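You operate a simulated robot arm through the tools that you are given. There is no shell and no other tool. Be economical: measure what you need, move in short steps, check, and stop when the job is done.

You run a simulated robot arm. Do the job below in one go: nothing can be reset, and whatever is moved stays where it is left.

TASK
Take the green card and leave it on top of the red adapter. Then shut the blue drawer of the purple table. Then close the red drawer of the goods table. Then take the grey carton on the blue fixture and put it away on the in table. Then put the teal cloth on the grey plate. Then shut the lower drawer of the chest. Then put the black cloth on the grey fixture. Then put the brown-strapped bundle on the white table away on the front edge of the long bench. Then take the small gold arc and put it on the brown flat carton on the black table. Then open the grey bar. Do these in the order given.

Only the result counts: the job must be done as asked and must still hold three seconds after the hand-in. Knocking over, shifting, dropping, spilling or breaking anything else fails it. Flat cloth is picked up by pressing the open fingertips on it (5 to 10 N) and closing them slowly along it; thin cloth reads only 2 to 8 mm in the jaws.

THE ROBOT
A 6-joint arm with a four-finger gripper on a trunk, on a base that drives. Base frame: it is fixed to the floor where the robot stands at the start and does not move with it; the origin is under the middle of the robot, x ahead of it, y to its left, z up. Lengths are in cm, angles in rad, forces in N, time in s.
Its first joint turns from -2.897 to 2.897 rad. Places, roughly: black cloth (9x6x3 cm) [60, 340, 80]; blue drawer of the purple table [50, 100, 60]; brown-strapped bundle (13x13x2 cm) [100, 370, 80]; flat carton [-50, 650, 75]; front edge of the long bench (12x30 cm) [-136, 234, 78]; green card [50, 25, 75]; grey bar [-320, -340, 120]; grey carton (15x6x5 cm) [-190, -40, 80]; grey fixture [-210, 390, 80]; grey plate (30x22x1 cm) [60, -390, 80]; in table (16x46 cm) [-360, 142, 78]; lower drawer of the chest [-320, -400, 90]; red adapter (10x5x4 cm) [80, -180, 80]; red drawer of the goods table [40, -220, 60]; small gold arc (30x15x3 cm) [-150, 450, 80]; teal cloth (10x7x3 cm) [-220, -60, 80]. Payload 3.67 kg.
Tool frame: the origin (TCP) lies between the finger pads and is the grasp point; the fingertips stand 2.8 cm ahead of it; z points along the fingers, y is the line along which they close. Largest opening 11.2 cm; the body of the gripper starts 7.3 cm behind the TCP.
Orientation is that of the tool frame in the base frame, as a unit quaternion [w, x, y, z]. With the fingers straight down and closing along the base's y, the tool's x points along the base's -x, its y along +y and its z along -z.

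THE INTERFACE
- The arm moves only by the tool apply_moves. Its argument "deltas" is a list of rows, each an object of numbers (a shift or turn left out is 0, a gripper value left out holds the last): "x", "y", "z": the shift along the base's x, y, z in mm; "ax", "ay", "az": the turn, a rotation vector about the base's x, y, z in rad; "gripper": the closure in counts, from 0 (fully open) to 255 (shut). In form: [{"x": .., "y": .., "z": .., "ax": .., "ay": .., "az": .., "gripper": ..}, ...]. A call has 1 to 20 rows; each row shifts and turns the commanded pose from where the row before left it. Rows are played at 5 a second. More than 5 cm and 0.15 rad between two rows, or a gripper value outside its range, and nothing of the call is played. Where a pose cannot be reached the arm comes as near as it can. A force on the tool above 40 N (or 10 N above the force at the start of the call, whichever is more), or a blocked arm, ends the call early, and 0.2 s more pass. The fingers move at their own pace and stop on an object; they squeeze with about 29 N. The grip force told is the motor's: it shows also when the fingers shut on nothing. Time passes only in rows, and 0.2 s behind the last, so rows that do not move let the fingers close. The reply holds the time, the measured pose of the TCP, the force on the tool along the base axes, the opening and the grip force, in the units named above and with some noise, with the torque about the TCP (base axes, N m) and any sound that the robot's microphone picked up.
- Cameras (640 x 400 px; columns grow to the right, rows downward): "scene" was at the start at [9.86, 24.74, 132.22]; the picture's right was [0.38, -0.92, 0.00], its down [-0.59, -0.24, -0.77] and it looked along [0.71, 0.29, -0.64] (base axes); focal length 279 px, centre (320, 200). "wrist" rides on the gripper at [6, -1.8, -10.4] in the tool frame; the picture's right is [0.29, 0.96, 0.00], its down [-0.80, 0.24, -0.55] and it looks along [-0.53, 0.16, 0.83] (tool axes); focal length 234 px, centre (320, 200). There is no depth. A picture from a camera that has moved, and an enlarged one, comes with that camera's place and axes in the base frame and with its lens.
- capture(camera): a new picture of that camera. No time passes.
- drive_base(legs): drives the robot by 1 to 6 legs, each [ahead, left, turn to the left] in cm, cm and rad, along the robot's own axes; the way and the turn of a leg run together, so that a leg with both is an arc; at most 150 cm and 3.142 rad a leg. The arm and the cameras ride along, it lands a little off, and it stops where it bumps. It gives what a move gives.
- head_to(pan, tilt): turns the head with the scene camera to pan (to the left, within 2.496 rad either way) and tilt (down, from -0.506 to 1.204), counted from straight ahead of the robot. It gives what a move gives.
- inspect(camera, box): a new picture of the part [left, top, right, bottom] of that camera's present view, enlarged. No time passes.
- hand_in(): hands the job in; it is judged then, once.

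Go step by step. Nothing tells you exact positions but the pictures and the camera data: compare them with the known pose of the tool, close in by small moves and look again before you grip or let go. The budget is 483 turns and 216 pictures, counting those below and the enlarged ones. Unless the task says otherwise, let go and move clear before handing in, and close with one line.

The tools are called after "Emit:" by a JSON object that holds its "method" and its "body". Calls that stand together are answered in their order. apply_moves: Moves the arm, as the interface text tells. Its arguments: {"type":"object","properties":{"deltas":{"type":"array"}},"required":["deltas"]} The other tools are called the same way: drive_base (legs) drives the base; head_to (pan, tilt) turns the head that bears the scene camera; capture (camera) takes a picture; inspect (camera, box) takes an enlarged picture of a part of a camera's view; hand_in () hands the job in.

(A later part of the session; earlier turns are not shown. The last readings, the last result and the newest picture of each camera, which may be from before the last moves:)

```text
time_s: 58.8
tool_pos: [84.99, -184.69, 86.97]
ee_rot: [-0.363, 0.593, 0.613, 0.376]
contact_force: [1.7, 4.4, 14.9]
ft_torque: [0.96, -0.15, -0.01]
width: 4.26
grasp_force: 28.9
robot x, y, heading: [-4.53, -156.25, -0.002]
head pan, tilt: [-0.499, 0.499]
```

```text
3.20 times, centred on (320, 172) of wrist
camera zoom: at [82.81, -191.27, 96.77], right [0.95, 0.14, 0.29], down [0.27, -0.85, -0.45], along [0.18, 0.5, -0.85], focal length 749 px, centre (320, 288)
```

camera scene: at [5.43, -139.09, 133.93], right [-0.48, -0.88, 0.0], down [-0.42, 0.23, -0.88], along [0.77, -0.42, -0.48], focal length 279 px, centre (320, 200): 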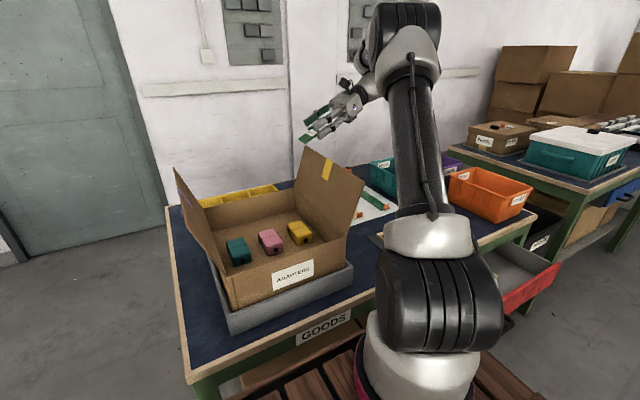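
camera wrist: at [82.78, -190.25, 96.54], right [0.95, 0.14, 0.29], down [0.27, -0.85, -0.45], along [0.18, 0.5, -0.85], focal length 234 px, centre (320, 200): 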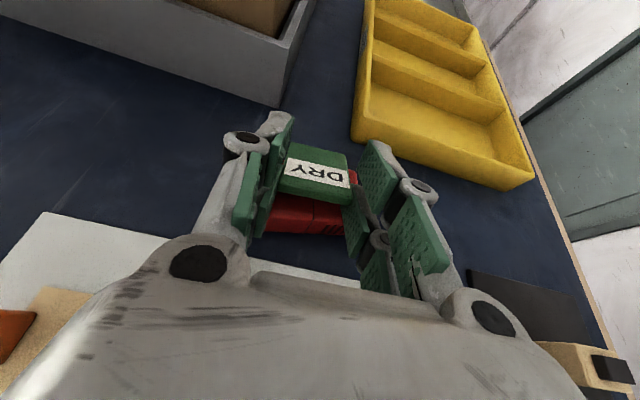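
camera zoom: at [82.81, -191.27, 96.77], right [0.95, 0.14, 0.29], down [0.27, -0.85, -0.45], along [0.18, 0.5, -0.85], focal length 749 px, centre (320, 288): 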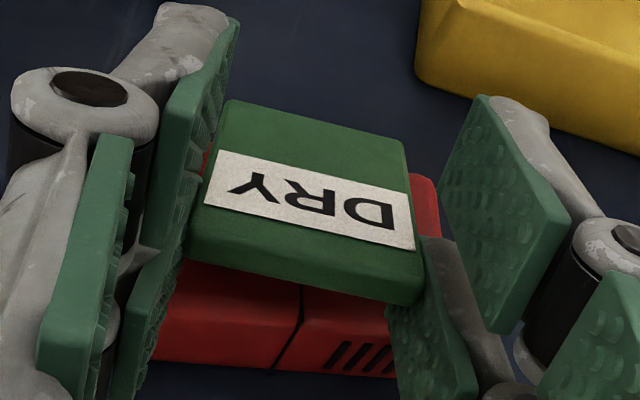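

The card sits over the adapter, touching it. I ease up 2 mm and open slowly to let it lie down.

Emit:
{"method": "apply_moves", "body": {"deltas": [{"z": 2}, {"gripper": 152}, {"gripper": 146}, {"gripper": 138}, {"gripper": 125}, {"gripper": 110}, {}, {}]}}

Emit:
{"method": "inspect", "body": {"camera": "wrist", "box": [220, 110, 420, 235]}}

```text
time_s: 60.6
tool_pos: [84.94, -184.87, 87.03]
ee_rot: [-0.365, 0.593, 0.613, 0.375]
contact_force: [0.6, -0.6, 1.3]
ft_torque: [0.03, 0.04, 0.02]
width: 6.39
grasp_force: 0.0
robot x, y, heading: [-5.09, -156.29, -0.001]
head pan, tilt: [-0.499, 0.499]
```

```text
3.20 times, centred on (320, 172) of wrist
camera zoom: at [82.81, -191.36, 96.86], right [0.95, 0.14, 0.28], down [0.26, -0.85, -0.45], along [0.18, 0.5, -0.85], focal length 749 px, centre (320, 288)
```

zoom: 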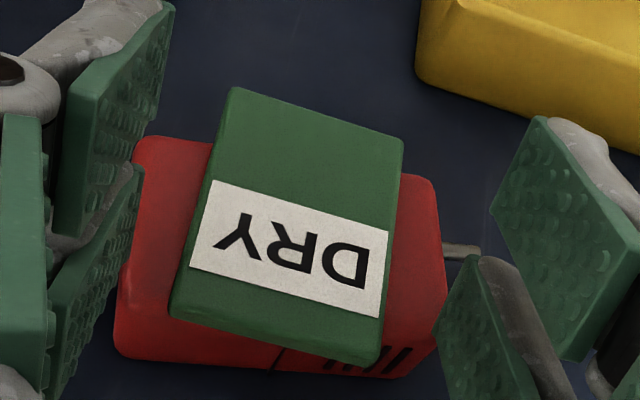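

The card lies flat on the red adapter. I withdraw up and back, raise the arm, straighten it and retract.

Emit:
{"method": "apply_moves", "body": {"deltas": [{"z": 20, "y": -5}, {"z": 40, "y": -10}, {"z": 45, "y": -10}, {"z": 45, "x": -10}, {"z": 45, "x": -20}, {"z": 45, "x": -20}, {}]}}

Emit:
{"method": "capture", "body": {"camera": "wrist"}}

```text
time_s: 62.2
tool_pos: [79.92, -186.96, 110.54]
ee_rot: [-0.361, 0.595, 0.612, 0.376]
contact_force: [0.0, -0.1, 0.4]
ft_torque: [0.0, -0.03, 0.01]
width: 6.36
grasp_force: 0.1
out of reach, approached as far as the arm can: row 6
robot x, y, heading: [-4.75, -155.99, -0.002]
head pan, tilt: [-0.499, 0.499]
```

```text
173 pictures are left
camera wrist: at [77.72, -193.43, 120.47], right [0.95, 0.14, 0.29], down [0.26, -0.85, -0.45], along [0.18, 0.5, -0.85], focal length 234 px, centre (320, 200)
```

wrist: 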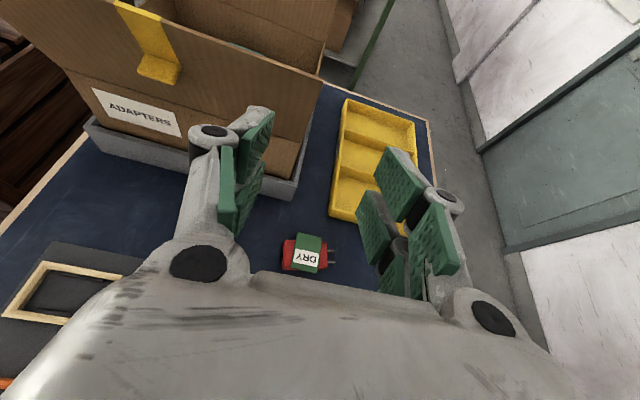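

The first job is done: the card rests on the red adapter. Next I straighten the hand, draw it in, and drive to the purple table's blue drawer.

Emit:
{"method": "apply_moves", "body": {"deltas": [{"x": -20, "ax": -0.1375}, {"x": -20, "z": 20, "ax": -0.1375}, {"x": -20, "z": 30, "ax": -0.1375}, {"x": -20, "z": 40, "ax": -0.1375}, {"x": -20, "z": 40, "ax": -0.1375}, {"x": -20, "z": 40, "ax": -0.1375}, {"x": -20, "ax": -0.1375}, {"x": -20, "ax": -0.1375}, {"x": -20, "az": 0.14}, {"y": 20, "az": 0.14}, {"y": 20, "az": 0.14}, {"y": 20, "az": 0.14}, {"y": 20, "az": 0.14}, {"y": 20, "az": 0.14}, {"y": 20, "az": 0.14}, {"y": 20, "az": 0.14}, {"az": 0.14}, {"az": 0.14}, {"az": 0.14}, {"gripper": 255}]}}

Emit:
{"method": "drive_base", "body": {"legs": [[-35, 0, 0], [0, 130, 0], [0, 125, 0]]}}

Emit:
{"method": "head_to", "body": {"pan": 0.0, "tilt": 0.75}}

Emit:
{"method": "capture", "body": {"camera": "scene"}}

```text
time_s: 66.4
tool_pos: [61.69, -172.78, 127.74]
ee_rot: [0.0, -0.001, 1.0, 0.001]
contact_force: [0.0, -0.1, 0.0]
ft_torque: [0.0, 0.0, 0.0]
width: 0.02
grasp_force: 15.0
robot x, y, heading: [-4.75, -155.89, -0.001]
head pan, tilt: [-0.499, 0.499]
```

```text
time_s: 80.8
tool_pos: [27.19, 83.22, 127.83]
ee_rot: [0.0, -0.003, 1.0, -0.001]
contact_force: [-0.4, 0.0, -0.2]
ft_torque: [-0.03, 0.0, 0.01]
width: 0.03
grasp_force: 28.9
robot x, y, heading: [-39.41, 99.67, 0.005]
head pan, tilt: [-0.499, 0.499]
```

```text
time_s: 81.7
tool_pos: [27.19, 83.21, 127.82]
ee_rot: [0.0, -0.003, 1.0, 0.0]
contact_force: [-0.5, -0.2, 0.0]
ft_torque: [-0.01, -0.03, -0.02]
width: 0.0
grasp_force: 29.2
robot x, y, heading: [-39.6, 99.64, 0.001]
head pan, tilt: [0.0, 0.75]
```

```text
172 pictures are left
camera scene: at [-29.07, 121.05, 131.73], right [0.0, -1.0, 0.0], down [-0.68, 0.0, -0.73], along [0.73, 0.0, -0.68], focal length 279 px, centre (320, 200)
```

scene: 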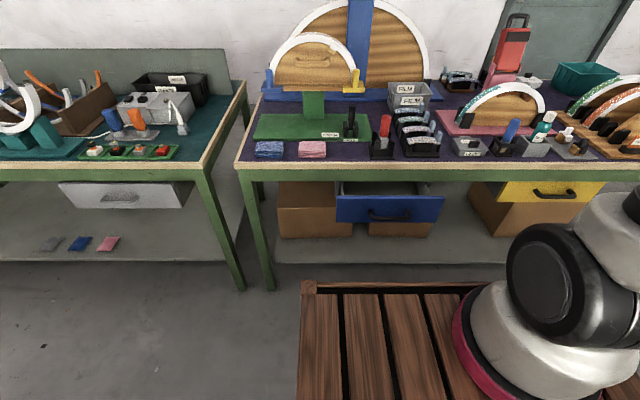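

The blue drawer's front is at about x 37, y 80–116, z 59–71, with its handle mid-front. I bring the shut fingers, tilted forward, down in front of the handle.

Emit:
{"method": "apply_moves", "body": {"deltas": [{"y": 40, "x": -20, "ay": -0.1}, {"y": 40, "ay": -0.1}, {"y": 40, "ay": -0.1}, {"y": 26, "z": -40, "ay": -0.1}, {"z": -50, "ay": -0.1}, {"z": -50}, {"z": -50}, {"z": -50}, {"z": -50}, {"z": -50}, {"z": -50}, {"z": -50}, {"z": -50}, {"z": -50}, {"z": -50}, {}]}}

Emit:
{"method": "capture", "body": {"camera": "scene"}}

Emit:
{"method": "capture", "body": {"camera": "wrist"}}

```text
time_s: 85.1
tool_pos: [32.47, 103.55, 82.76]
ee_rot: [0.244, -0.004, 0.97, -0.009]
contact_force: [0.2, 0.2, 0.0]
ft_torque: [-0.02, -0.01, 0.01]
width: 0.01
grasp_force: 28.9
out of reach, approached as far as the arm can: row 8, 9, 10, 11, 12, 13, 14, 15
robot x, y, heading: [-38.87, 99.48, 0.011]
head pan, tilt: [0.0, 0.75]
```

```text
171 pictures are left
camera scene: at [-29.08, 121.05, 131.73], right [0.0, -1.0, 0.0], down [-0.68, 0.0, -0.73], along [0.73, 0.0, -0.68], focal length 279 px, centre (320, 200)
```

scene: 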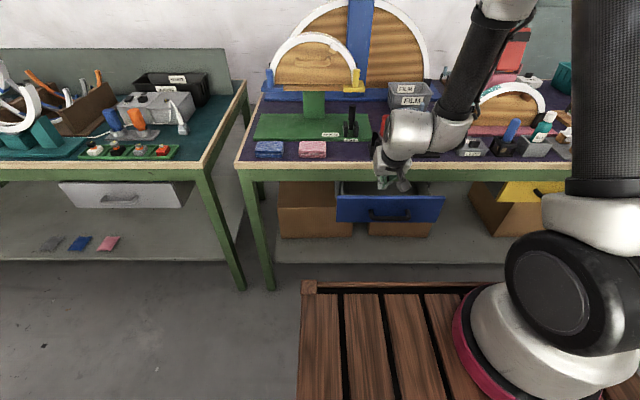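

```text
170 pictures are left
camera wrist: at [22.12, 102.05, 88.96], right [-0.25, 0.95, -0.16], down [0.44, 0.26, 0.86], along [0.86, 0.15, -0.48], focal length 234 px, centre (320, 200)
```

wrist: 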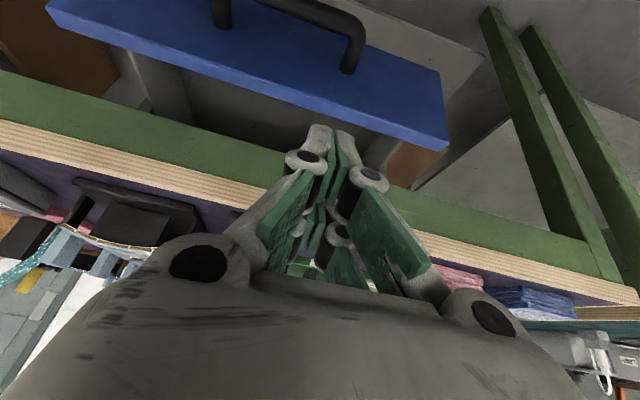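

Too close in for that height. I back the base 14 cm, then lower the hand further.

Emit:
{"method": "drive_base", "body": {"legs": [[-14, 0, 0]]}}

Emit:
{"method": "apply_moves", "body": {"deltas": [{"x": 40, "y": -20}, {"x": 25, "y": -20}, {"z": -40}, {"z": -40}, {"z": -40}, {"z": -30}, {}]}}

Emit:
{"method": "capture", "body": {"camera": "wrist"}}

Emit:
{"method": "capture", "body": {"camera": "scene"}}

```text
time_s: 86.5
tool_pos: [18.34, 103.52, 82.86]
ee_rot: [0.246, -0.003, 0.969, -0.01]
contact_force: [0.2, -0.2, -0.2]
ft_torque: [-0.01, 0.0, 0.01]
width: 0.0
grasp_force: 29.5
robot x, y, heading: [-53.3, 99.37, 0.003]
head pan, tilt: [0.0, 0.75]
```

```text
time_s: 88.0
tool_pos: [26.15, 104.49, 69.23]
ee_rot: [0.242, -0.006, 0.97, -0.023]
contact_force: [-0.2, -1.1, -1.0]
ft_torque: [-0.01, 0.03, -0.01]
width: 0.02
grasp_force: 29.1
out of reach, approached as far as the arm can: row 2, 3, 4, 5, 6
robot x, y, heading: [-53.37, 99.55, 0.005]
head pan, tilt: [0.0, 0.75]
```

```text
169 pictures are left
camera wrist: at [15.89, 103.01, 75.51], right [-0.25, 0.95, -0.18], down [0.44, 0.28, 0.85], along [0.86, 0.14, -0.49], focal length 234 px, centre (320, 200)
```

wrist: 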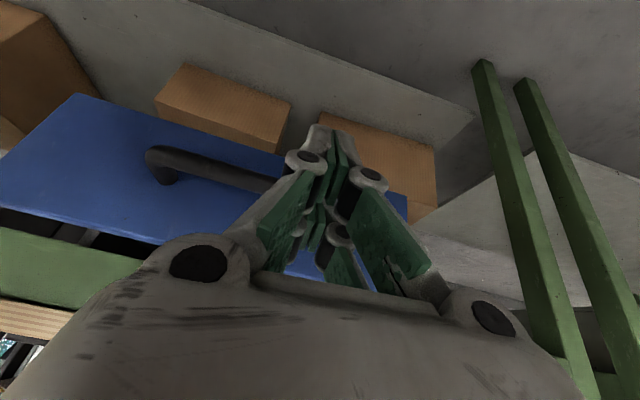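

```text
168 pictures are left
camera scene: at [-43.18, 121.01, 131.73], right [0.0, -1.0, 0.0], down [-0.68, 0.0, -0.73], along [0.73, 0.0, -0.68], focal length 279 px, centre (320, 200)
```

scene: 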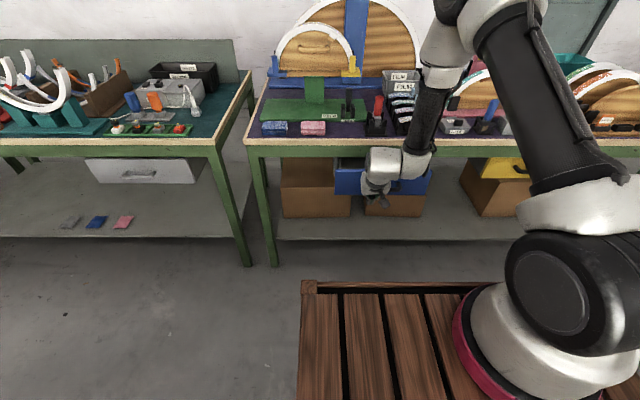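

The hand is at (26, 104, 69) in front of the drawer face, beside the handle. I push by driving the base forward gently, checking the force.

Emit:
{"method": "drive_base", "body": {"legs": [[10, 0, 0]]}}

Emit:
{"method": "capture", "body": {"camera": "wrist"}}

```text
time_s: 89.2
tool_pos: [36.32, 104.39, 69.35]
ee_rot: [0.242, -0.007, 0.97, -0.023]
contact_force: [0.3, -0.4, 0.8]
ft_torque: [0.04, 0.0, 0.0]
width: 0.0
grasp_force: 28.5
robot x, y, heading: [-43.64, 99.18, 0.003]
head pan, tilt: [0.0, 0.75]
```

```text
167 pictures are left
camera wrist: at [26.0, 103.0, 75.53], right [-0.25, 0.95, -0.18], down [0.44, 0.28, 0.85], along [0.86, 0.14, -0.49], focal length 234 px, centre (320, 200)
```

wrist: 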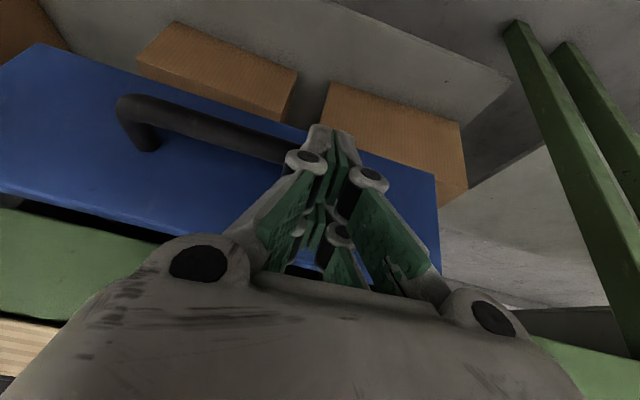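

Emit:
{"method": "drive_base", "body": {"legs": [[6, 0, 0]]}}

Emit:
{"method": "capture", "body": {"camera": "wrist"}}

Emit:
{"method": "inspect", "body": {"camera": "scene", "box": [260, 60, 560, 250]}}

```text
time_s: 90.3
tool_pos: [41.36, 104.55, 69.23]
ee_rot: [0.236, -0.008, 0.972, -0.023]
contact_force: [-11.5, -3.4, 17.7]
ft_torque: [-0.13, 0.03, -0.15]
width: 0.0
grasp_force: 28.9
robot x, y, heading: [-37.52, 99.69, 0.003]
head pan, tilt: [0.0, 0.75]
stopped in leg 1: the force on the tool passed its limit at 68 N (the readings are from after the stop); the commanded pose is now the measured one
```

```text
166 pictures are left
camera wrist: at [31.12, 103.04, 75.59], right [-0.26, 0.95, -0.18], down [0.45, 0.28, 0.84], along [0.85, 0.14, -0.5], focal length 234 px, centre (320, 200)
```

wrist: 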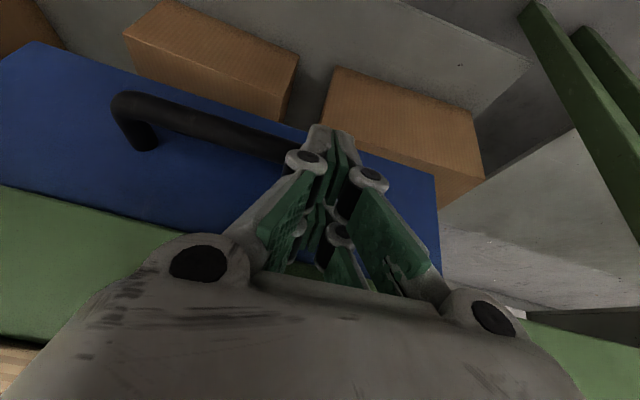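

```text
2.11 times, centred on (410, 155) of scene
camera zoom: at [-27.46, 121.05, 131.74], right [0.0, -1.0, 0.0], down [-0.68, 0.0, -0.73], along [0.73, 0.0, -0.68], focal length 588 px, centre (130, 295)
```

zoom: 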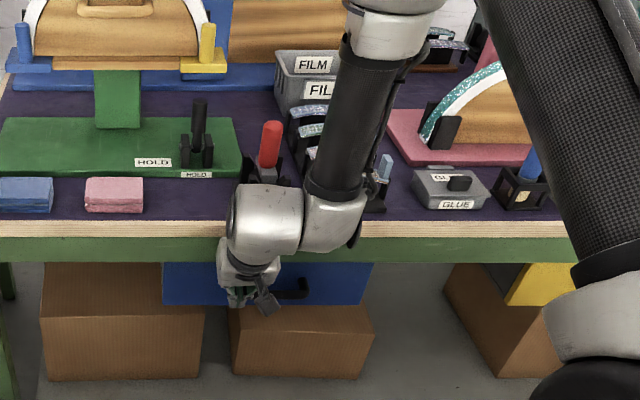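

A firm stop: the drawer looks shut against the rail. I back off and check it.

Emit:
{"method": "drive_base", "body": {"legs": [[-16, 0, 0]]}}

Emit:
{"method": "capture", "body": {"camera": "wrist"}}

Emit:
{"method": "inspect", "body": {"camera": "scene", "box": [230, 60, 560, 260]}}

```text
time_s: 91.7
tool_pos: [25.31, 104.44, 69.17]
ee_rot: [0.236, -0.008, 0.971, -0.023]
contact_force: [1.2, 4.8, 22.2]
ft_torque: [-0.02, -0.36, 0.2]
width: 0.02
grasp_force: 29.3
robot x, y, heading: [-53.74, 99.34, 0.003]
head pan, tilt: [0.0, 0.75]
```

```text
164 pictures are left
camera wrist: at [15.2, 103.03, 75.57], right [-0.26, 0.95, -0.18], down [0.45, 0.28, 0.85], along [0.85, 0.14, -0.5], focal length 234 px, centre (320, 200)
```

wrist: 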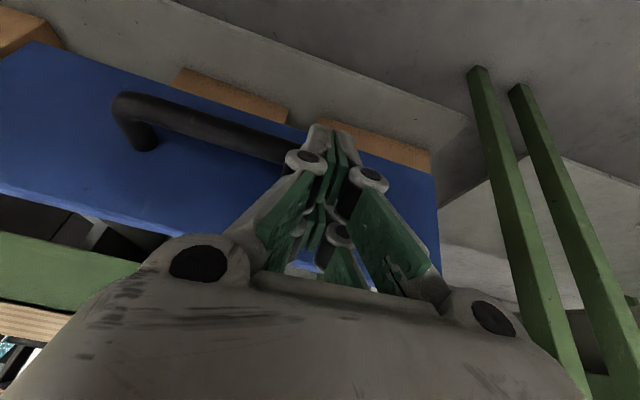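

```text
1.94 times, centred on (395, 160) of scene
camera zoom: at [-43.45, 121.01, 131.74], right [0.0, -1.0, 0.0], down [-0.68, 0.0, -0.73], along [0.73, 0.0, -0.68], focal length 542 px, centre (174, 278)
```

zoom: 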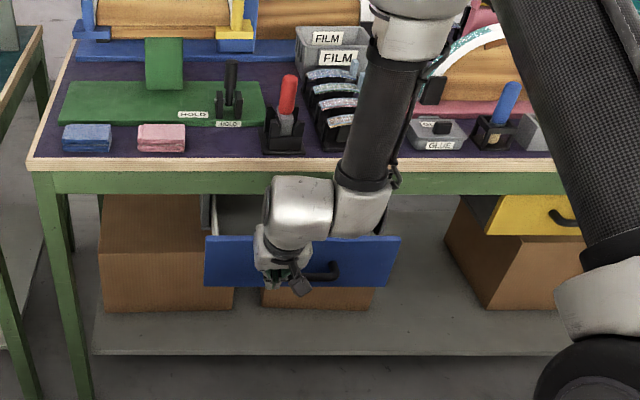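

The fingertips were caught behind the handle and pulled the drawer back out. I lift straight up to unhook.

Emit:
{"method": "apply_moves", "body": {"deltas": [{"z": 10}, {"z": 10}, {"z": 20}, {"z": 30}, {"z": 30}, {}]}}

Emit:
{"method": "capture", "body": {"camera": "wrist"}}

Emit:
{"method": "capture", "body": {"camera": "scene"}}

```text
time_s: 93.1
tool_pos: [25.55, 104.23, 79.14]
ee_rot: [0.236, -0.008, 0.971, -0.023]
contact_force: [-0.2, 0.6, 0.0]
ft_torque: [-0.03, -0.02, -0.03]
width: 0.0
grasp_force: 29.2
robot x, y, heading: [-53.57, 99.2, 0.002]
head pan, tilt: [0.0, 0.75]
```

```text
162 pictures are left
camera wrist: at [15.33, 102.83, 85.58], right [-0.26, 0.95, -0.18], down [0.45, 0.28, 0.85], along [0.85, 0.14, -0.5], focal length 234 px, centre (320, 200)
```

wrist: 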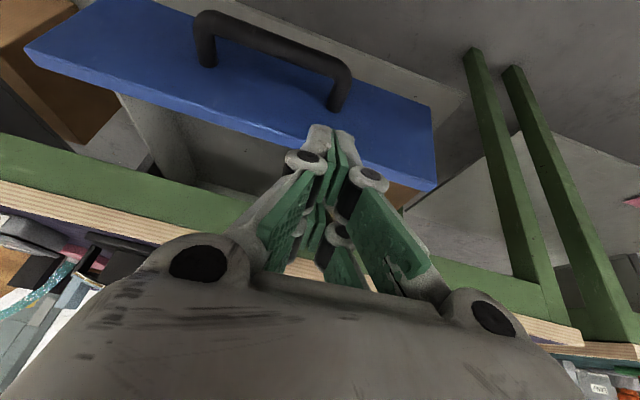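

```text
161 pictures are left
camera scene: at [-43.38, 121.01, 131.73], right [0.0, -1.0, 0.0], down [-0.68, 0.0, -0.73], along [0.73, 0.0, -0.68], focal length 279 px, centre (320, 200)
```

scene: 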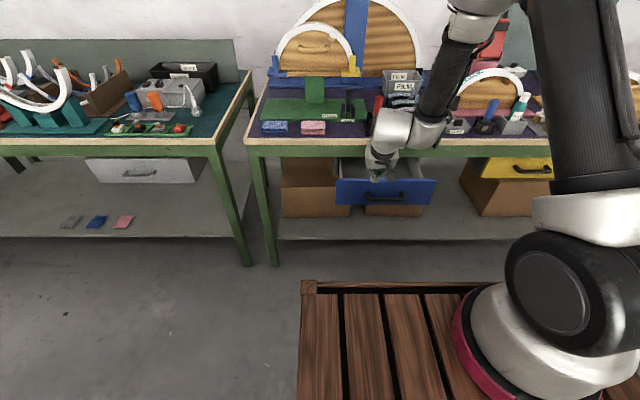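

Unhooked. The bar sits at z≈65, so I'll push the face above it: back 8 cm, lower to tip z≈69, then drive forward again.

Emit:
{"method": "drive_base", "body": {"legs": [[-8, 0, 0]]}}

Emit:
{"method": "apply_moves", "body": {"deltas": [{"z": -40}, {"z": -36}, {}]}}

Emit:
{"method": "capture", "body": {"camera": "wrist"}}

```text
time_s: 94.2
tool_pos: [17.46, 104.13, 79.21]
ee_rot: [0.236, -0.008, 0.971, -0.023]
contact_force: [-0.2, 0.3, -0.1]
ft_torque: [0.01, 0.03, 0.02]
width: 0.03
grasp_force: 29.0
robot x, y, heading: [-61.85, 99.17, 0.002]
head pan, tilt: [0.0, 0.75]
```

```text
time_s: 95.0
tool_pos: [17.38, 104.32, 71.36]
ee_rot: [0.236, -0.008, 0.971, -0.023]
contact_force: [-0.2, 0.6, 0.3]
ft_torque: [-0.01, -0.02, 0.01]
width: 0.0
grasp_force: 29.5
robot x, y, heading: [-61.17, 99.55, 0.004]
head pan, tilt: [0.0, 0.75]
```

```text
160 pictures are left
camera wrist: at [7.29, 102.92, 77.75], right [-0.26, 0.95, -0.18], down [0.45, 0.28, 0.85], along [0.85, 0.14, -0.5], focal length 234 px, centre (320, 200)
```

wrist: 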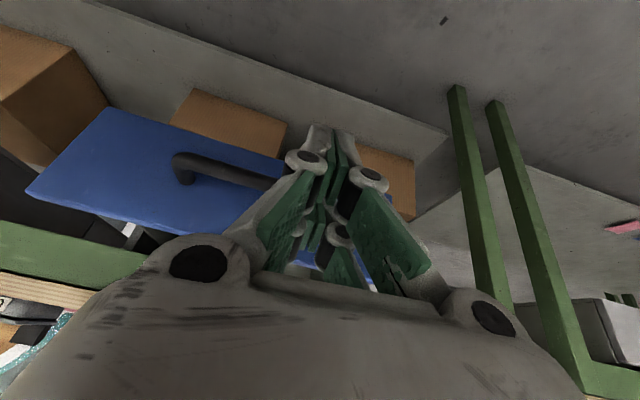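

Emit:
{"method": "drive_base", "body": {"legs": [[15, 0, 0]]}}

Emit:
{"method": "capture", "body": {"camera": "wrist"}}

```text
time_s: 96.3
tool_pos: [32.83, 104.46, 71.33]
ee_rot: [0.237, -0.008, 0.971, -0.023]
contact_force: [0.3, 0.4, -0.2]
ft_torque: [-0.01, 0.03, 0.01]
width: 0.0
grasp_force: 36.0
robot x, y, heading: [-46.24, 99.38, 0.004]
head pan, tilt: [0.0, 0.75]
```

```text
159 pictures are left
camera wrist: at [22.7, 102.95, 77.78], right [-0.26, 0.95, -0.18], down [0.45, 0.28, 0.85], along [0.85, 0.14, -0.5], focal length 234 px, centre (320, 200)
```

wrist: 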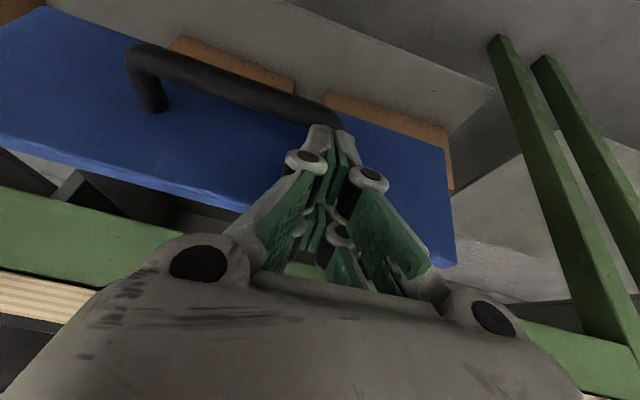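

Emit:
{"method": "drive_base", "body": {"legs": [[6, 0, 0]]}}

Emit:
{"method": "drive_base", "body": {"legs": [[5, 0, 0]]}}

Emit:
{"method": "capture", "body": {"camera": "wrist"}}

Emit:
{"method": "inspect", "body": {"camera": "scene", "box": [230, 60, 560, 260]}}

```text
time_s: 97.3
tool_pos: [38.92, 104.43, 71.34]
ee_rot: [0.237, -0.007, 0.971, -0.023]
contact_force: [0.3, 0.0, -0.4]
ft_torque: [0.04, -0.02, 0.02]
width: 0.0
grasp_force: 35.9
robot x, y, heading: [-39.89, 99.67, 0.003]
head pan, tilt: [0.0, 0.75]
```

```text
time_s: 98.3
tool_pos: [41.72, 104.46, 70.75]
ee_rot: [0.221, -0.011, 0.975, -0.022]
contact_force: [-0.6, -0.4, 0.0]
ft_torque: [0.05, 0.0, 0.02]
width: 0.0
grasp_force: 36.2
robot x, y, heading: [-36.2, 99.7, 0.006]
head pan, tilt: [0.0, 0.75]
stopped in leg 1: the force on the tool passed its limit at 79 N (the readings are from after the stop); the commanded pose is now the measured one
```

```text
158 pictures are left
camera wrist: at [31.66, 102.97, 77.44], right [-0.27, 0.95, -0.17], down [0.48, 0.29, 0.83], along [0.84, 0.14, -0.53], focal length 234 px, centre (320, 200)
```

wrist: 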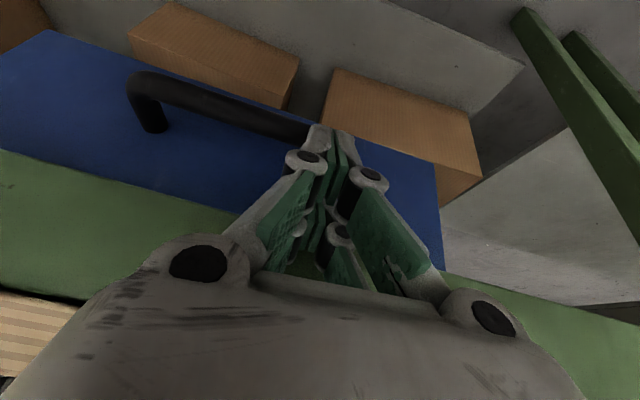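

```text
1.94 times, centred on (395, 160) of scene
camera zoom: at [-26.03, 121.06, 131.73], right [0.0, -1.0, 0.0], down [-0.68, 0.0, -0.73], along [0.73, 0.0, -0.68], focal length 542 px, centre (174, 278)
```

zoom: 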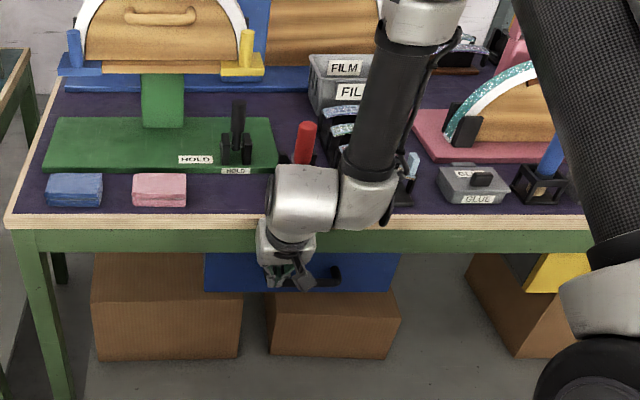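

Firm stop, drawer flush. This time I raise a bit before backing off, so nothing hooks.

Emit:
{"method": "apply_moves", "body": {"deltas": [{"x": -8, "z": 5}, {"z": 15}, {}]}}

Emit:
{"method": "drive_base", "body": {"legs": [[-12, 0, 0]]}}

Emit:
{"method": "capture", "body": {"camera": "wrist"}}

```text
time_s: 99.1
tool_pos: [40.61, 104.39, 72.69]
ee_rot: [0.22, -0.011, 0.975, -0.023]
contact_force: [-8.2, -0.4, -9.1]
ft_torque: [0.1, 0.31, -0.07]
width: 0.0
grasp_force: 35.3
robot x, y, heading: [-36.0, 99.6, 0.007]
head pan, tilt: [0.0, 0.75]
```

```text
time_s: 100.3
tool_pos: [28.88, 104.24, 72.81]
ee_rot: [0.222, -0.009, 0.975, -0.023]
contact_force: [0.9, -0.4, -0.2]
ft_torque: [0.01, 0.03, -0.04]
width: 0.0
grasp_force: 35.4
robot x, y, heading: [-48.22, 99.64, 0.001]
head pan, tilt: [0.0, 0.75]
```

```text
156 pictures are left
camera wrist: at [18.97, 102.86, 79.5], right [-0.27, 0.95, -0.17], down [0.48, 0.29, 0.83], along [0.84, 0.14, -0.53], focal length 234 px, centre (320, 200)
```

wrist: 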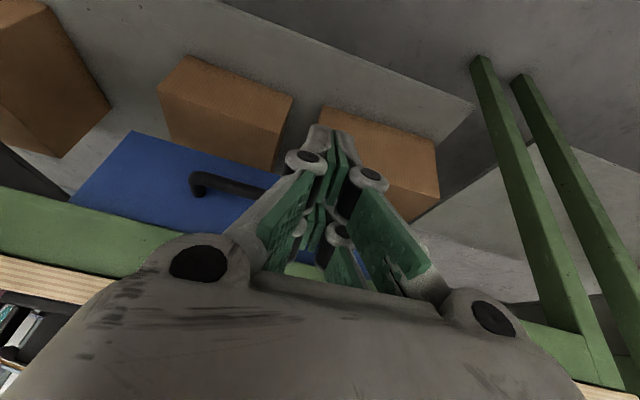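

The drawer stayed closed; a quick close-up check while raising the arm, then on to the red drawer.

Emit:
{"method": "inspect", "body": {"camera": "scene", "box": [280, 120, 520, 270]}}

Emit:
{"method": "drive_base", "body": {"legs": [[-6, 0, 0], [0, -150, 0], [0, -150, 0]]}}

Emit:
{"method": "head_to", "body": {"pan": 0.0, "tilt": 0.75}}

Emit:
{"method": "capture", "body": {"camera": "scene"}}

```text
2.67 times, centred on (400, 195) of scene
camera zoom: at [-37.94, 121.02, 131.73], right [0.0, -1.0, 0.0], down [-0.68, 0.0, -0.73], along [0.73, 0.0, -0.68], focal length 745 px, centre (107, 213)
```

zoom: 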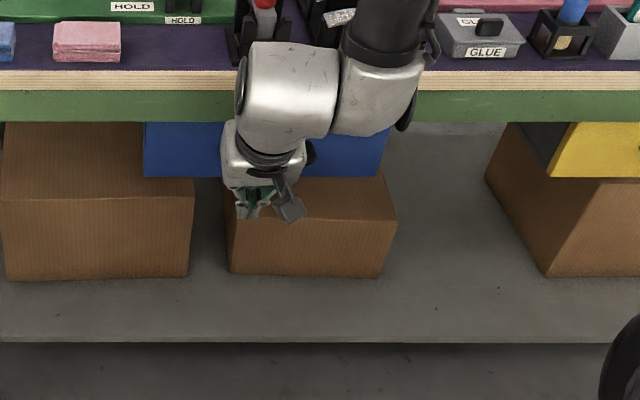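

```text
time_s: 105.8
tool_pos: [23.31, 3.47, 72.77]
ee_rot: [0.222, -0.014, 0.975, -0.022]
contact_force: [0.6, -0.1, -0.9]
ft_torque: [0.01, 0.01, -0.01]
width: 0.0
grasp_force: 35.9
robot x, y, heading: [-53.55, -1.87, 0.01]
head pan, tilt: [0.0, 0.75]
stopped in leg 2: the robot was blocked; the commanded pose is now the measured one
```

```text
time_s: 106.4
tool_pos: [23.43, 3.56, 72.83]
ee_rot: [0.222, -0.014, 0.975, -0.022]
contact_force: [0.2, 0.9, 0.4]
ft_torque: [-0.02, 0.01, -0.02]
width: 0.0
grasp_force: 36.2
robot x, y, heading: [-53.32, -1.7, 0.009]
head pan, tilt: [0.0, 0.75]
```

```text
154 pictures are left
camera scene: at [-43.57, 19.78, 131.73], right [0.01, -1.0, 0.0], down [-0.68, -0.01, -0.73], along [0.73, 0.01, -0.68], focal length 279 px, centre (320, 200)
```

scene: 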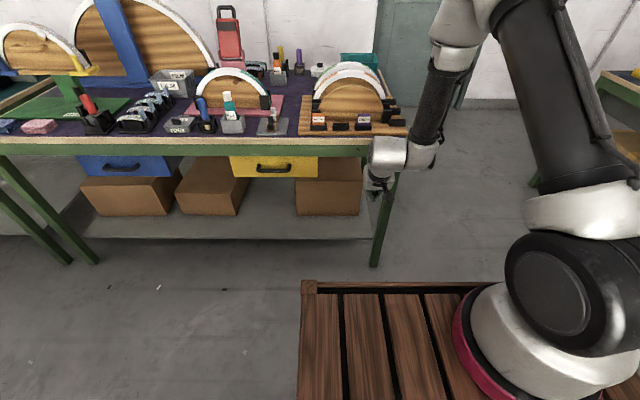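

I was blocked by the chair behind me; the blue drawer is shut flush. I move forward a bit and check the chair.

Emit:
{"method": "drive_base", "body": {"legs": [[3, 5, 0]]}}

Emit:
{"method": "head_to", "body": {"pan": -2.3, "tilt": 0.8}}

Emit:
{"method": "capture", "body": {"camera": "scene"}}

```text
time_s: 107.3
tool_pos: [26.43, 8.51, 72.87]
ee_rot: [0.222, -0.014, 0.975, -0.022]
contact_force: [0.4, 0.5, -0.9]
ft_torque: [0.01, -0.01, 0.02]
width: 0.02
grasp_force: 36.0
robot x, y, heading: [-50.92, 3.25, 0.012]
head pan, tilt: [0.0, 0.75]
```

```text
time_s: 109.5
tool_pos: [26.42, 8.59, 72.74]
ee_rot: [0.221, -0.013, 0.975, -0.022]
contact_force: [-0.2, -0.1, -1.0]
ft_torque: [-0.03, -0.02, -0.04]
width: 0.0
grasp_force: 35.6
robot x, y, heading: [-51.13, 3.62, 0.009]
head pan, tilt: [-2.3, 0.799]
```

```text
153 pictures are left
camera scene: at [-54.17, 18.63, 131.33], right [-0.75, 0.66, 0.0], down [0.47, 0.54, -0.7], along [-0.46, -0.52, -0.72], focal length 279 px, centre (320, 200)
```

scene: 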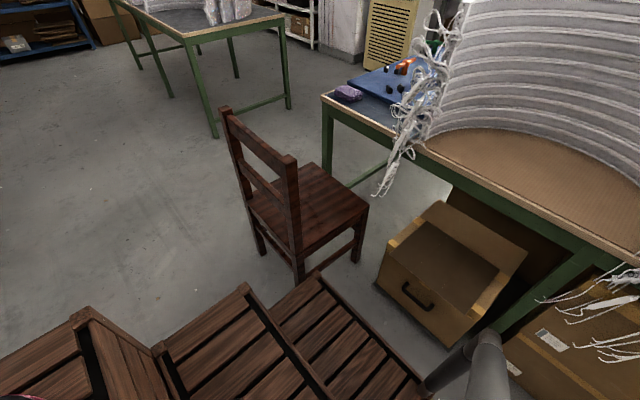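

The chair still stands. I raise the hand, move forward clear of the chair, then go right to the red drawer.

Emit:
{"method": "apply_moves", "body": {"deltas": [{"z": 50}, {"z": 50}, {"z": 50}, {"z": 50}, {"z": 50}, {"z": 50}, {"z": 50}, {"z": 50}, {"z": 50}, {}]}}

Emit:
{"method": "drive_base", "body": {"legs": [[16, 0, 0], [0, -110, 0], [0, -108, 0]]}}

Emit:
{"method": "head_to", "body": {"pan": 0.0, "tilt": 0.75}}

Emit:
{"method": "capture", "body": {"camera": "scene"}}

```text
time_s: 111.7
tool_pos: [26.46, 8.51, 117.88]
ee_rot: [0.222, -0.014, 0.975, -0.022]
contact_force: [0.1, 0.4, -0.2]
ft_torque: [-0.02, 0.01, -0.01]
width: 0.01
grasp_force: 35.4
robot x, y, heading: [-50.68, 3.34, 0.008]
head pan, tilt: [-2.3, 0.799]
```

```text
time_s: 123.5
tool_pos: [43.45, -209.42, 117.77]
ee_rot: [0.223, -0.013, 0.975, -0.022]
contact_force: [-0.1, 0.1, 0.8]
ft_torque: [-0.02, -0.03, -0.03]
width: 0.01
grasp_force: 35.8
robot x, y, heading: [-33.66, -214.57, 0.009]
head pan, tilt: [-2.3, 0.799]
```

```text
time_s: 125.6
tool_pos: [43.41, -209.36, 117.74]
ee_rot: [0.222, -0.013, 0.975, -0.022]
contact_force: [-0.2, 0.0, -0.5]
ft_torque: [0.01, 0.01, -0.01]
width: 0.01
grasp_force: 35.8
robot x, y, heading: [-33.89, -214.78, 0.009]
head pan, tilt: [0.0, 0.75]
```

```text
152 pictures are left
camera scene: at [-23.62, -193.08, 131.73], right [0.01, -1.0, 0.0], down [-0.68, 0.0, -0.73], along [0.73, 0.01, -0.68], focal length 279 px, centre (320, 200)
```

scene: 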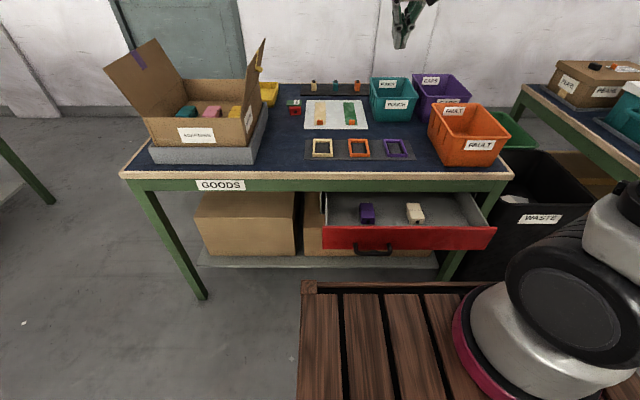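

The red drawer's face is near x 31, y −193 to −244, handle around y −208. I back off, lower the shut fingers in front of the face right of the handle, then push.

Emit:
{"method": "drive_base", "body": {"legs": [[-23, -11, 0]]}}

Emit:
{"method": "apply_moves", "body": {"deltas": [{"z": -50}, {"z": -50}, {"z": -50}, {"z": -50}, {"z": -50}, {"z": -50}, {"z": -50}, {"z": -50}, {"z": -40}, {"z": -28}, {}]}}

Emit:
{"method": "capture", "body": {"camera": "wrist"}}

Emit:
{"method": "capture", "body": {"camera": "scene"}}

```text
time_s: 127.4
tool_pos: [20.9, -220.68, 117.77]
ee_rot: [0.221, -0.012, 0.975, -0.023]
contact_force: [-0.8, 0.1, -0.6]
ft_torque: [0.0, 0.0, 0.0]
width: 0.0
grasp_force: 35.5
robot x, y, heading: [-56.35, -225.69, 0.008]
head pan, tilt: [0.0, 0.75]
```

```text
time_s: 129.8
tool_pos: [20.83, -220.71, 70.94]
ee_rot: [0.222, -0.012, 0.975, -0.022]
contact_force: [0.6, 0.6, 0.2]
ft_torque: [0.01, 0.04, 0.03]
width: 0.01
grasp_force: 36.0
robot x, y, heading: [-56.46, -225.85, 0.007]
head pan, tilt: [0.0, 0.75]
```

```text
151 pictures are left
camera wrist: at [10.88, -222.28, 77.66], right [-0.27, 0.95, -0.17], down [0.48, 0.29, 0.83], along [0.84, 0.14, -0.53], focal length 234 px, centre (320, 200)
```

wrist: 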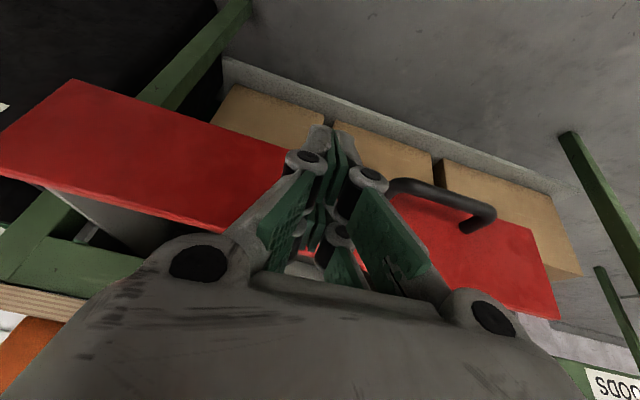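

```text
150 pictures are left
camera scene: at [-46.14, -204.25, 131.73], right [0.01, -1.0, 0.0], down [-0.68, 0.0, -0.73], along [0.73, 0.0, -0.68], focal length 279 px, centre (320, 200)
```

scene: 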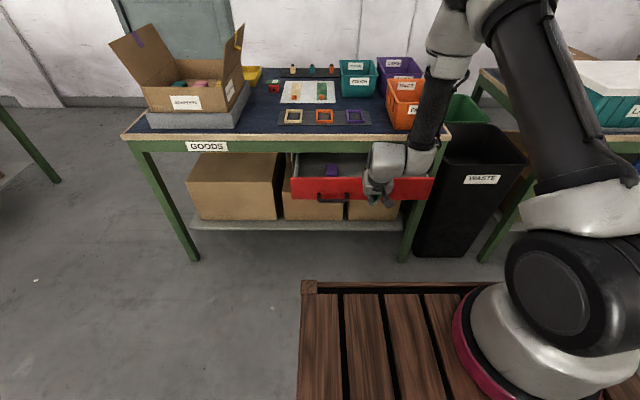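

Emit:
{"method": "drive_base", "body": {"legs": [[14, 0, 0]]}}

Emit:
{"method": "capture", "body": {"camera": "wrist"}}

```text
time_s: 131.1
tool_pos: [34.8, -220.74, 71.08]
ee_rot: [0.221, -0.012, 0.975, -0.023]
contact_force: [0.4, 0.0, 0.3]
ft_torque: [0.01, 0.04, 0.02]
width: 0.0
grasp_force: 36.0
robot x, y, heading: [-42.97, -225.79, 0.002]
head pan, tilt: [0.0, 0.75]
```

```text
149 pictures are left
camera wrist: at [24.82, -222.23, 77.69], right [-0.27, 0.95, -0.17], down [0.48, 0.29, 0.83], along [0.84, 0.14, -0.53], focal length 234 px, centre (320, 200)
```

wrist: 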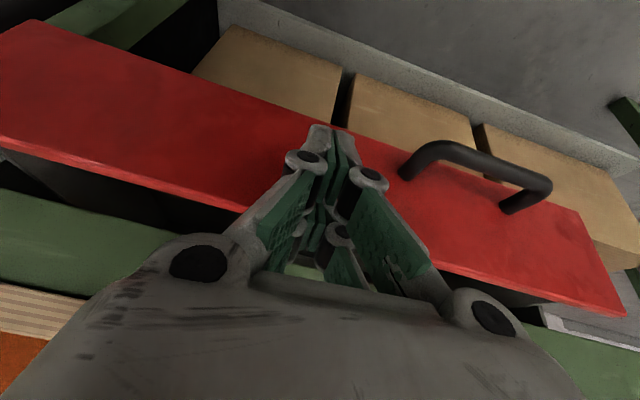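

Emit:
{"method": "drive_base", "body": {"legs": [[5, 0, 0]]}}

Emit:
{"method": "drive_base", "body": {"legs": [[4, 0, 0]]}}

Emit:
{"method": "capture", "body": {"camera": "wrist"}}

```text
time_s: 132.1
tool_pos: [39.73, -220.71, 70.84]
ee_rot: [0.222, -0.011, 0.975, -0.022]
contact_force: [0.1, 0.4, -0.7]
ft_torque: [0.0, 0.0, 0.0]
width: 0.02
grasp_force: 35.6
robot x, y, heading: [-37.53, -225.57, 0.006]
head pan, tilt: [0.0, 0.75]
```

```text
time_s: 132.8
tool_pos: [40.38, -220.62, 70.61]
ee_rot: [0.214, -0.013, 0.976, -0.022]
contact_force: [-2.3, 0.0, -0.5]
ft_torque: [0.0, 0.02, -0.03]
width: 0.01
grasp_force: 35.6
robot x, y, heading: [-36.3, -225.16, 0.005]
head pan, tilt: [0.0, 0.75]
stopped in leg 1: the force on the tool passed its limit at 62 N (the readings are from after the stop); the commanded pose is now the measured one
```

```text
148 pictures are left
camera wrist: at [30.49, -222.26, 77.61], right [-0.28, 0.95, -0.17], down [0.49, 0.29, 0.82], along [0.83, 0.15, -0.54], focal length 234 px, centre (320, 200)
```

wrist: 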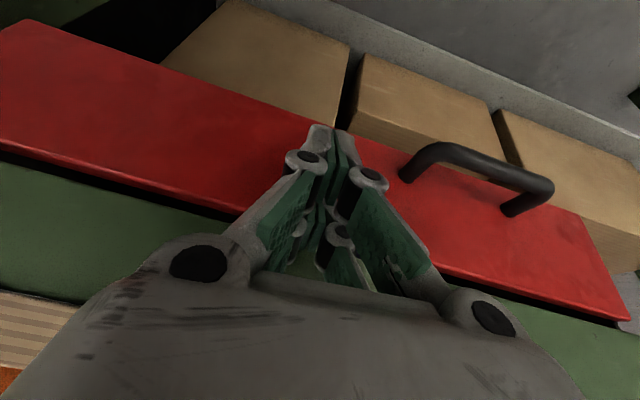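

Stop reached; a thin dark gap remains visible, so I back off and check.

Emit:
{"method": "drive_base", "body": {"legs": [[-14, 0, 0]]}}

Emit:
{"method": "inspect", "body": {"camera": "scene", "box": [250, 90, 490, 240]}}

Emit:
{"method": "capture", "body": {"camera": "wrist"}}

```text
time_s: 134.2
tool_pos: [26.19, -220.6, 70.8]
ee_rot: [0.215, -0.015, 0.976, -0.022]
contact_force: [0.0, -0.6, -1.0]
ft_torque: [-0.02, -0.02, -0.01]
width: 0.0
grasp_force: 35.2
robot x, y, heading: [-50.2, -225.66, 0.009]
head pan, tilt: [0.0, 0.75]
```

```text
2.67 times, centred on (370, 165) of scene
camera zoom: at [-40.11, -204.21, 131.73], right [0.01, -1.0, 0.0], down [-0.68, 0.0, -0.73], along [0.73, 0.0, -0.68], focal length 745 px, centre (187, 293)
```

zoom: 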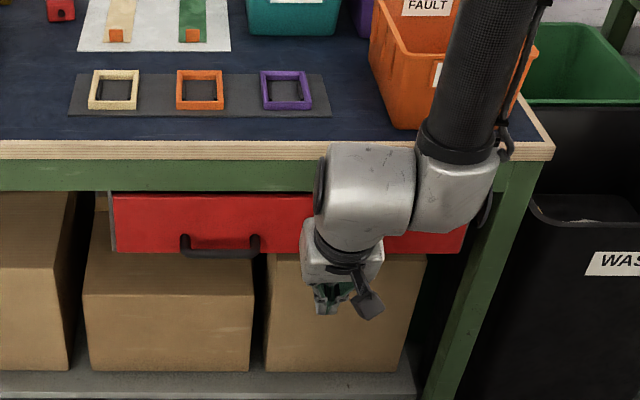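

```text
146 pictures are left
camera wrist: at [16.39, -222.18, 77.6], right [-0.28, 0.95, -0.17], down [0.49, 0.29, 0.82], along [0.83, 0.15, -0.54], focal length 234 px, centre (320, 200)
```

wrist: 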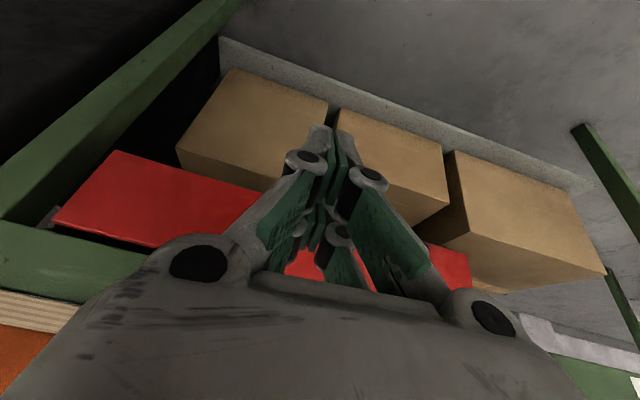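

I look closely at the left corner and the gap to judge whether it's fully shut.

Emit:
{"method": "inspect", "body": {"camera": "scene", "box": [270, 140, 370, 200]}}

Emit:
{"method": "inspect", "body": {"camera": "wrist", "box": [0, 120, 280, 295]}}

```text
6.40 times, centred on (320, 170) of scene
camera zoom: at [-40.11, -204.21, 131.73], right [0.01, -1.0, 0.0], down [-0.68, 0.0, -0.73], along [0.73, 0.0, -0.68], focal length 1788 px, centre (320, 392)
```

zoom: 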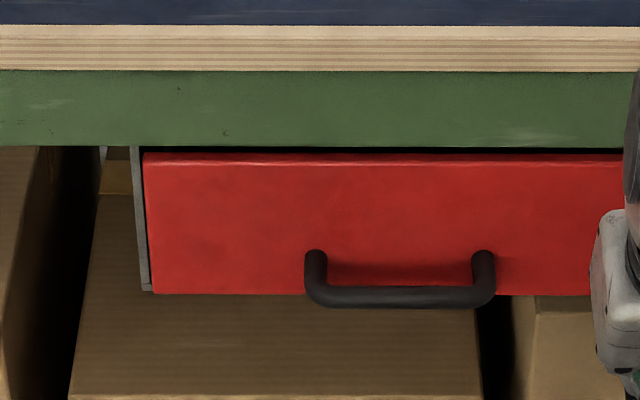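

```text
2.29 times, centred on (140, 208) of wrist
camera zoom: at [16.39, -222.18, 77.6], right [-0.28, 0.95, -0.17], down [0.49, 0.29, 0.82], along [0.83, 0.15, -0.54], focal length 535 px, centre (731, 183)
```

zoom: 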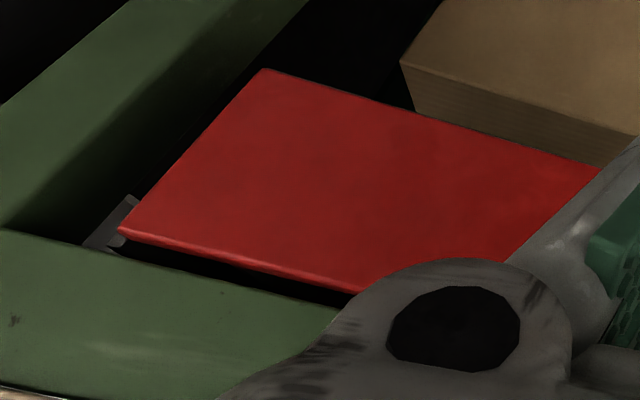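

The drawer is shut, flush in its shell. Next is the grey carton near (−190, −40): I raise the arm, then drive round to the −y side of that bench, facing +y.

Emit:
{"method": "apply_moves", "body": {"deltas": [{"z": 50}, {"z": 50}, {"z": 50}, {"z": 50}, {"z": 50}, {"z": 50}, {"z": 50}, {"z": 50}, {"z": 50}, {"z": 50}, {"z": 50, "ay": 0.11}, {"ay": 0.11}, {"ay": 0.11, "x": -40}, {"ay": 0.11, "x": -40, "gripper": 0}, {}]}}

Emit:
{"method": "drive_base", "body": {"legs": [[0, 95, 0], [0, 0, 1.5708]]}}

Emit:
{"method": "head_to", "body": {"pan": 0.9, "tilt": 0.5}}

Emit:
{"method": "capture", "body": {"camera": "scene"}}

```text
time_s: 137.4
tool_pos: [18.31, -220.54, 125.79]
ee_rot: [-0.005, -0.018, 1.0, -0.018]
contact_force: [-0.5, -0.2, 0.6]
ft_torque: [-0.02, 0.02, 0.0]
width: 10.64
grasp_force: 0.0
robot x, y, heading: [-50.65, -225.79, 0.004]
head pan, tilt: [0.0, 0.75]
```

```text
time_s: 146.2
tool_pos: [-57.43, -62.76, 125.83]
ee_rot: [-0.011, 0.726, -0.688, 0.016]
contact_force: [0.7, -0.2, 0.1]
ft_torque: [-0.03, -0.02, -0.01]
width: 11.18
grasp_force: 0.0
robot x, y, heading: [-51.07, -131.41, 1.593]
head pan, tilt: [0.0, 0.75]
```

```text
time_s: 147.4
tool_pos: [-57.49, -62.83, 125.77]
ee_rot: [-0.009, 0.726, -0.687, 0.016]
contact_force: [0.2, 0.4, -0.3]
ft_torque: [0.0, 0.03, -0.04]
width: 11.21
grasp_force: 0.1
robot x, y, heading: [-51.66, -131.4, 1.591]
head pan, tilt: [0.901, 0.499]
```

```text
143 pictures are left
camera scene: at [-79.92, -124.3, 133.92], right [0.6, 0.8, 0.0], down [0.38, -0.29, -0.88], along [-0.7, 0.53, -0.48], focal length 279 px, centre (320, 200)
```

scene: 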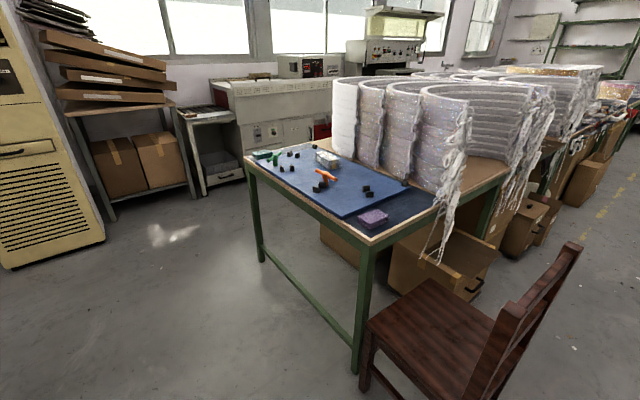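

I see the blue fixture board on the bench end. I enlarge it.

Emit:
{"method": "inspect", "body": {"camera": "scene", "box": [230, 130, 430, 255]}}

```text
3.20 times, centred on (330, 192) of scene
camera zoom: at [-79.92, -124.3, 133.92], right [0.6, 0.8, 0.0], down [0.38, -0.29, -0.88], along [-0.7, 0.53, -0.48], focal length 894 px, centre (288, 224)
```

zoom: 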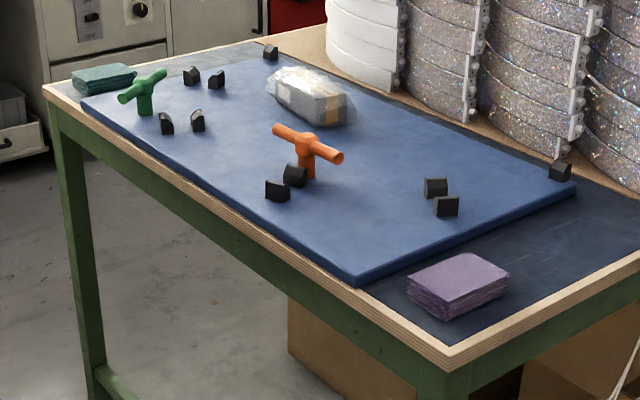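

The film-wrapped grey carton lies at about (−186, −40), long side roughly along x; the teal cloth is at (−216, −61). I drive left to stand before it.

Emit:
{"method": "drive_base", "body": {"legs": [[0, 132, -0.02]]}}

Emit:
{"method": "head_to", "body": {"pan": 0.0, "tilt": 0.7}}

Emit:
{"method": "capture", "body": {"camera": "scene"}}

```text
time_s: 154.1
tool_pos: [-189.66, -63.02, 125.75]
ee_rot: [-0.009, 0.711, -0.703, 0.016]
contact_force: [-0.5, 0.0, -0.7]
ft_torque: [0.0, -0.04, 0.03]
width: 11.19
grasp_force: 0.0
robot x, y, heading: [-185.83, -131.45, 1.557]
head pan, tilt: [0.901, 0.499]
```

```text
time_s: 155.3
tool_pos: [-189.7, -62.9, 125.91]
ee_rot: [-0.01, 0.711, -0.703, 0.016]
contact_force: [0.3, -0.5, 0.5]
ft_torque: [0.02, 0.01, -0.01]
width: 11.21
grasp_force: 0.0
robot x, y, heading: [-185.91, -131.96, 1.551]
head pan, tilt: [0.0, 0.7]
```

```text
141 pictures are left
camera scene: at [-207.52, -120.65, 132.16], right [1.0, -0.02, 0.0], down [-0.01, -0.64, -0.77], along [0.01, 0.76, -0.64], focal length 279 px, centre (320, 200)
```

scene: 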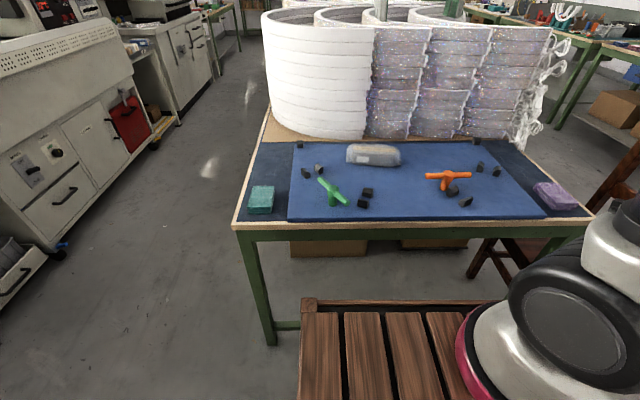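

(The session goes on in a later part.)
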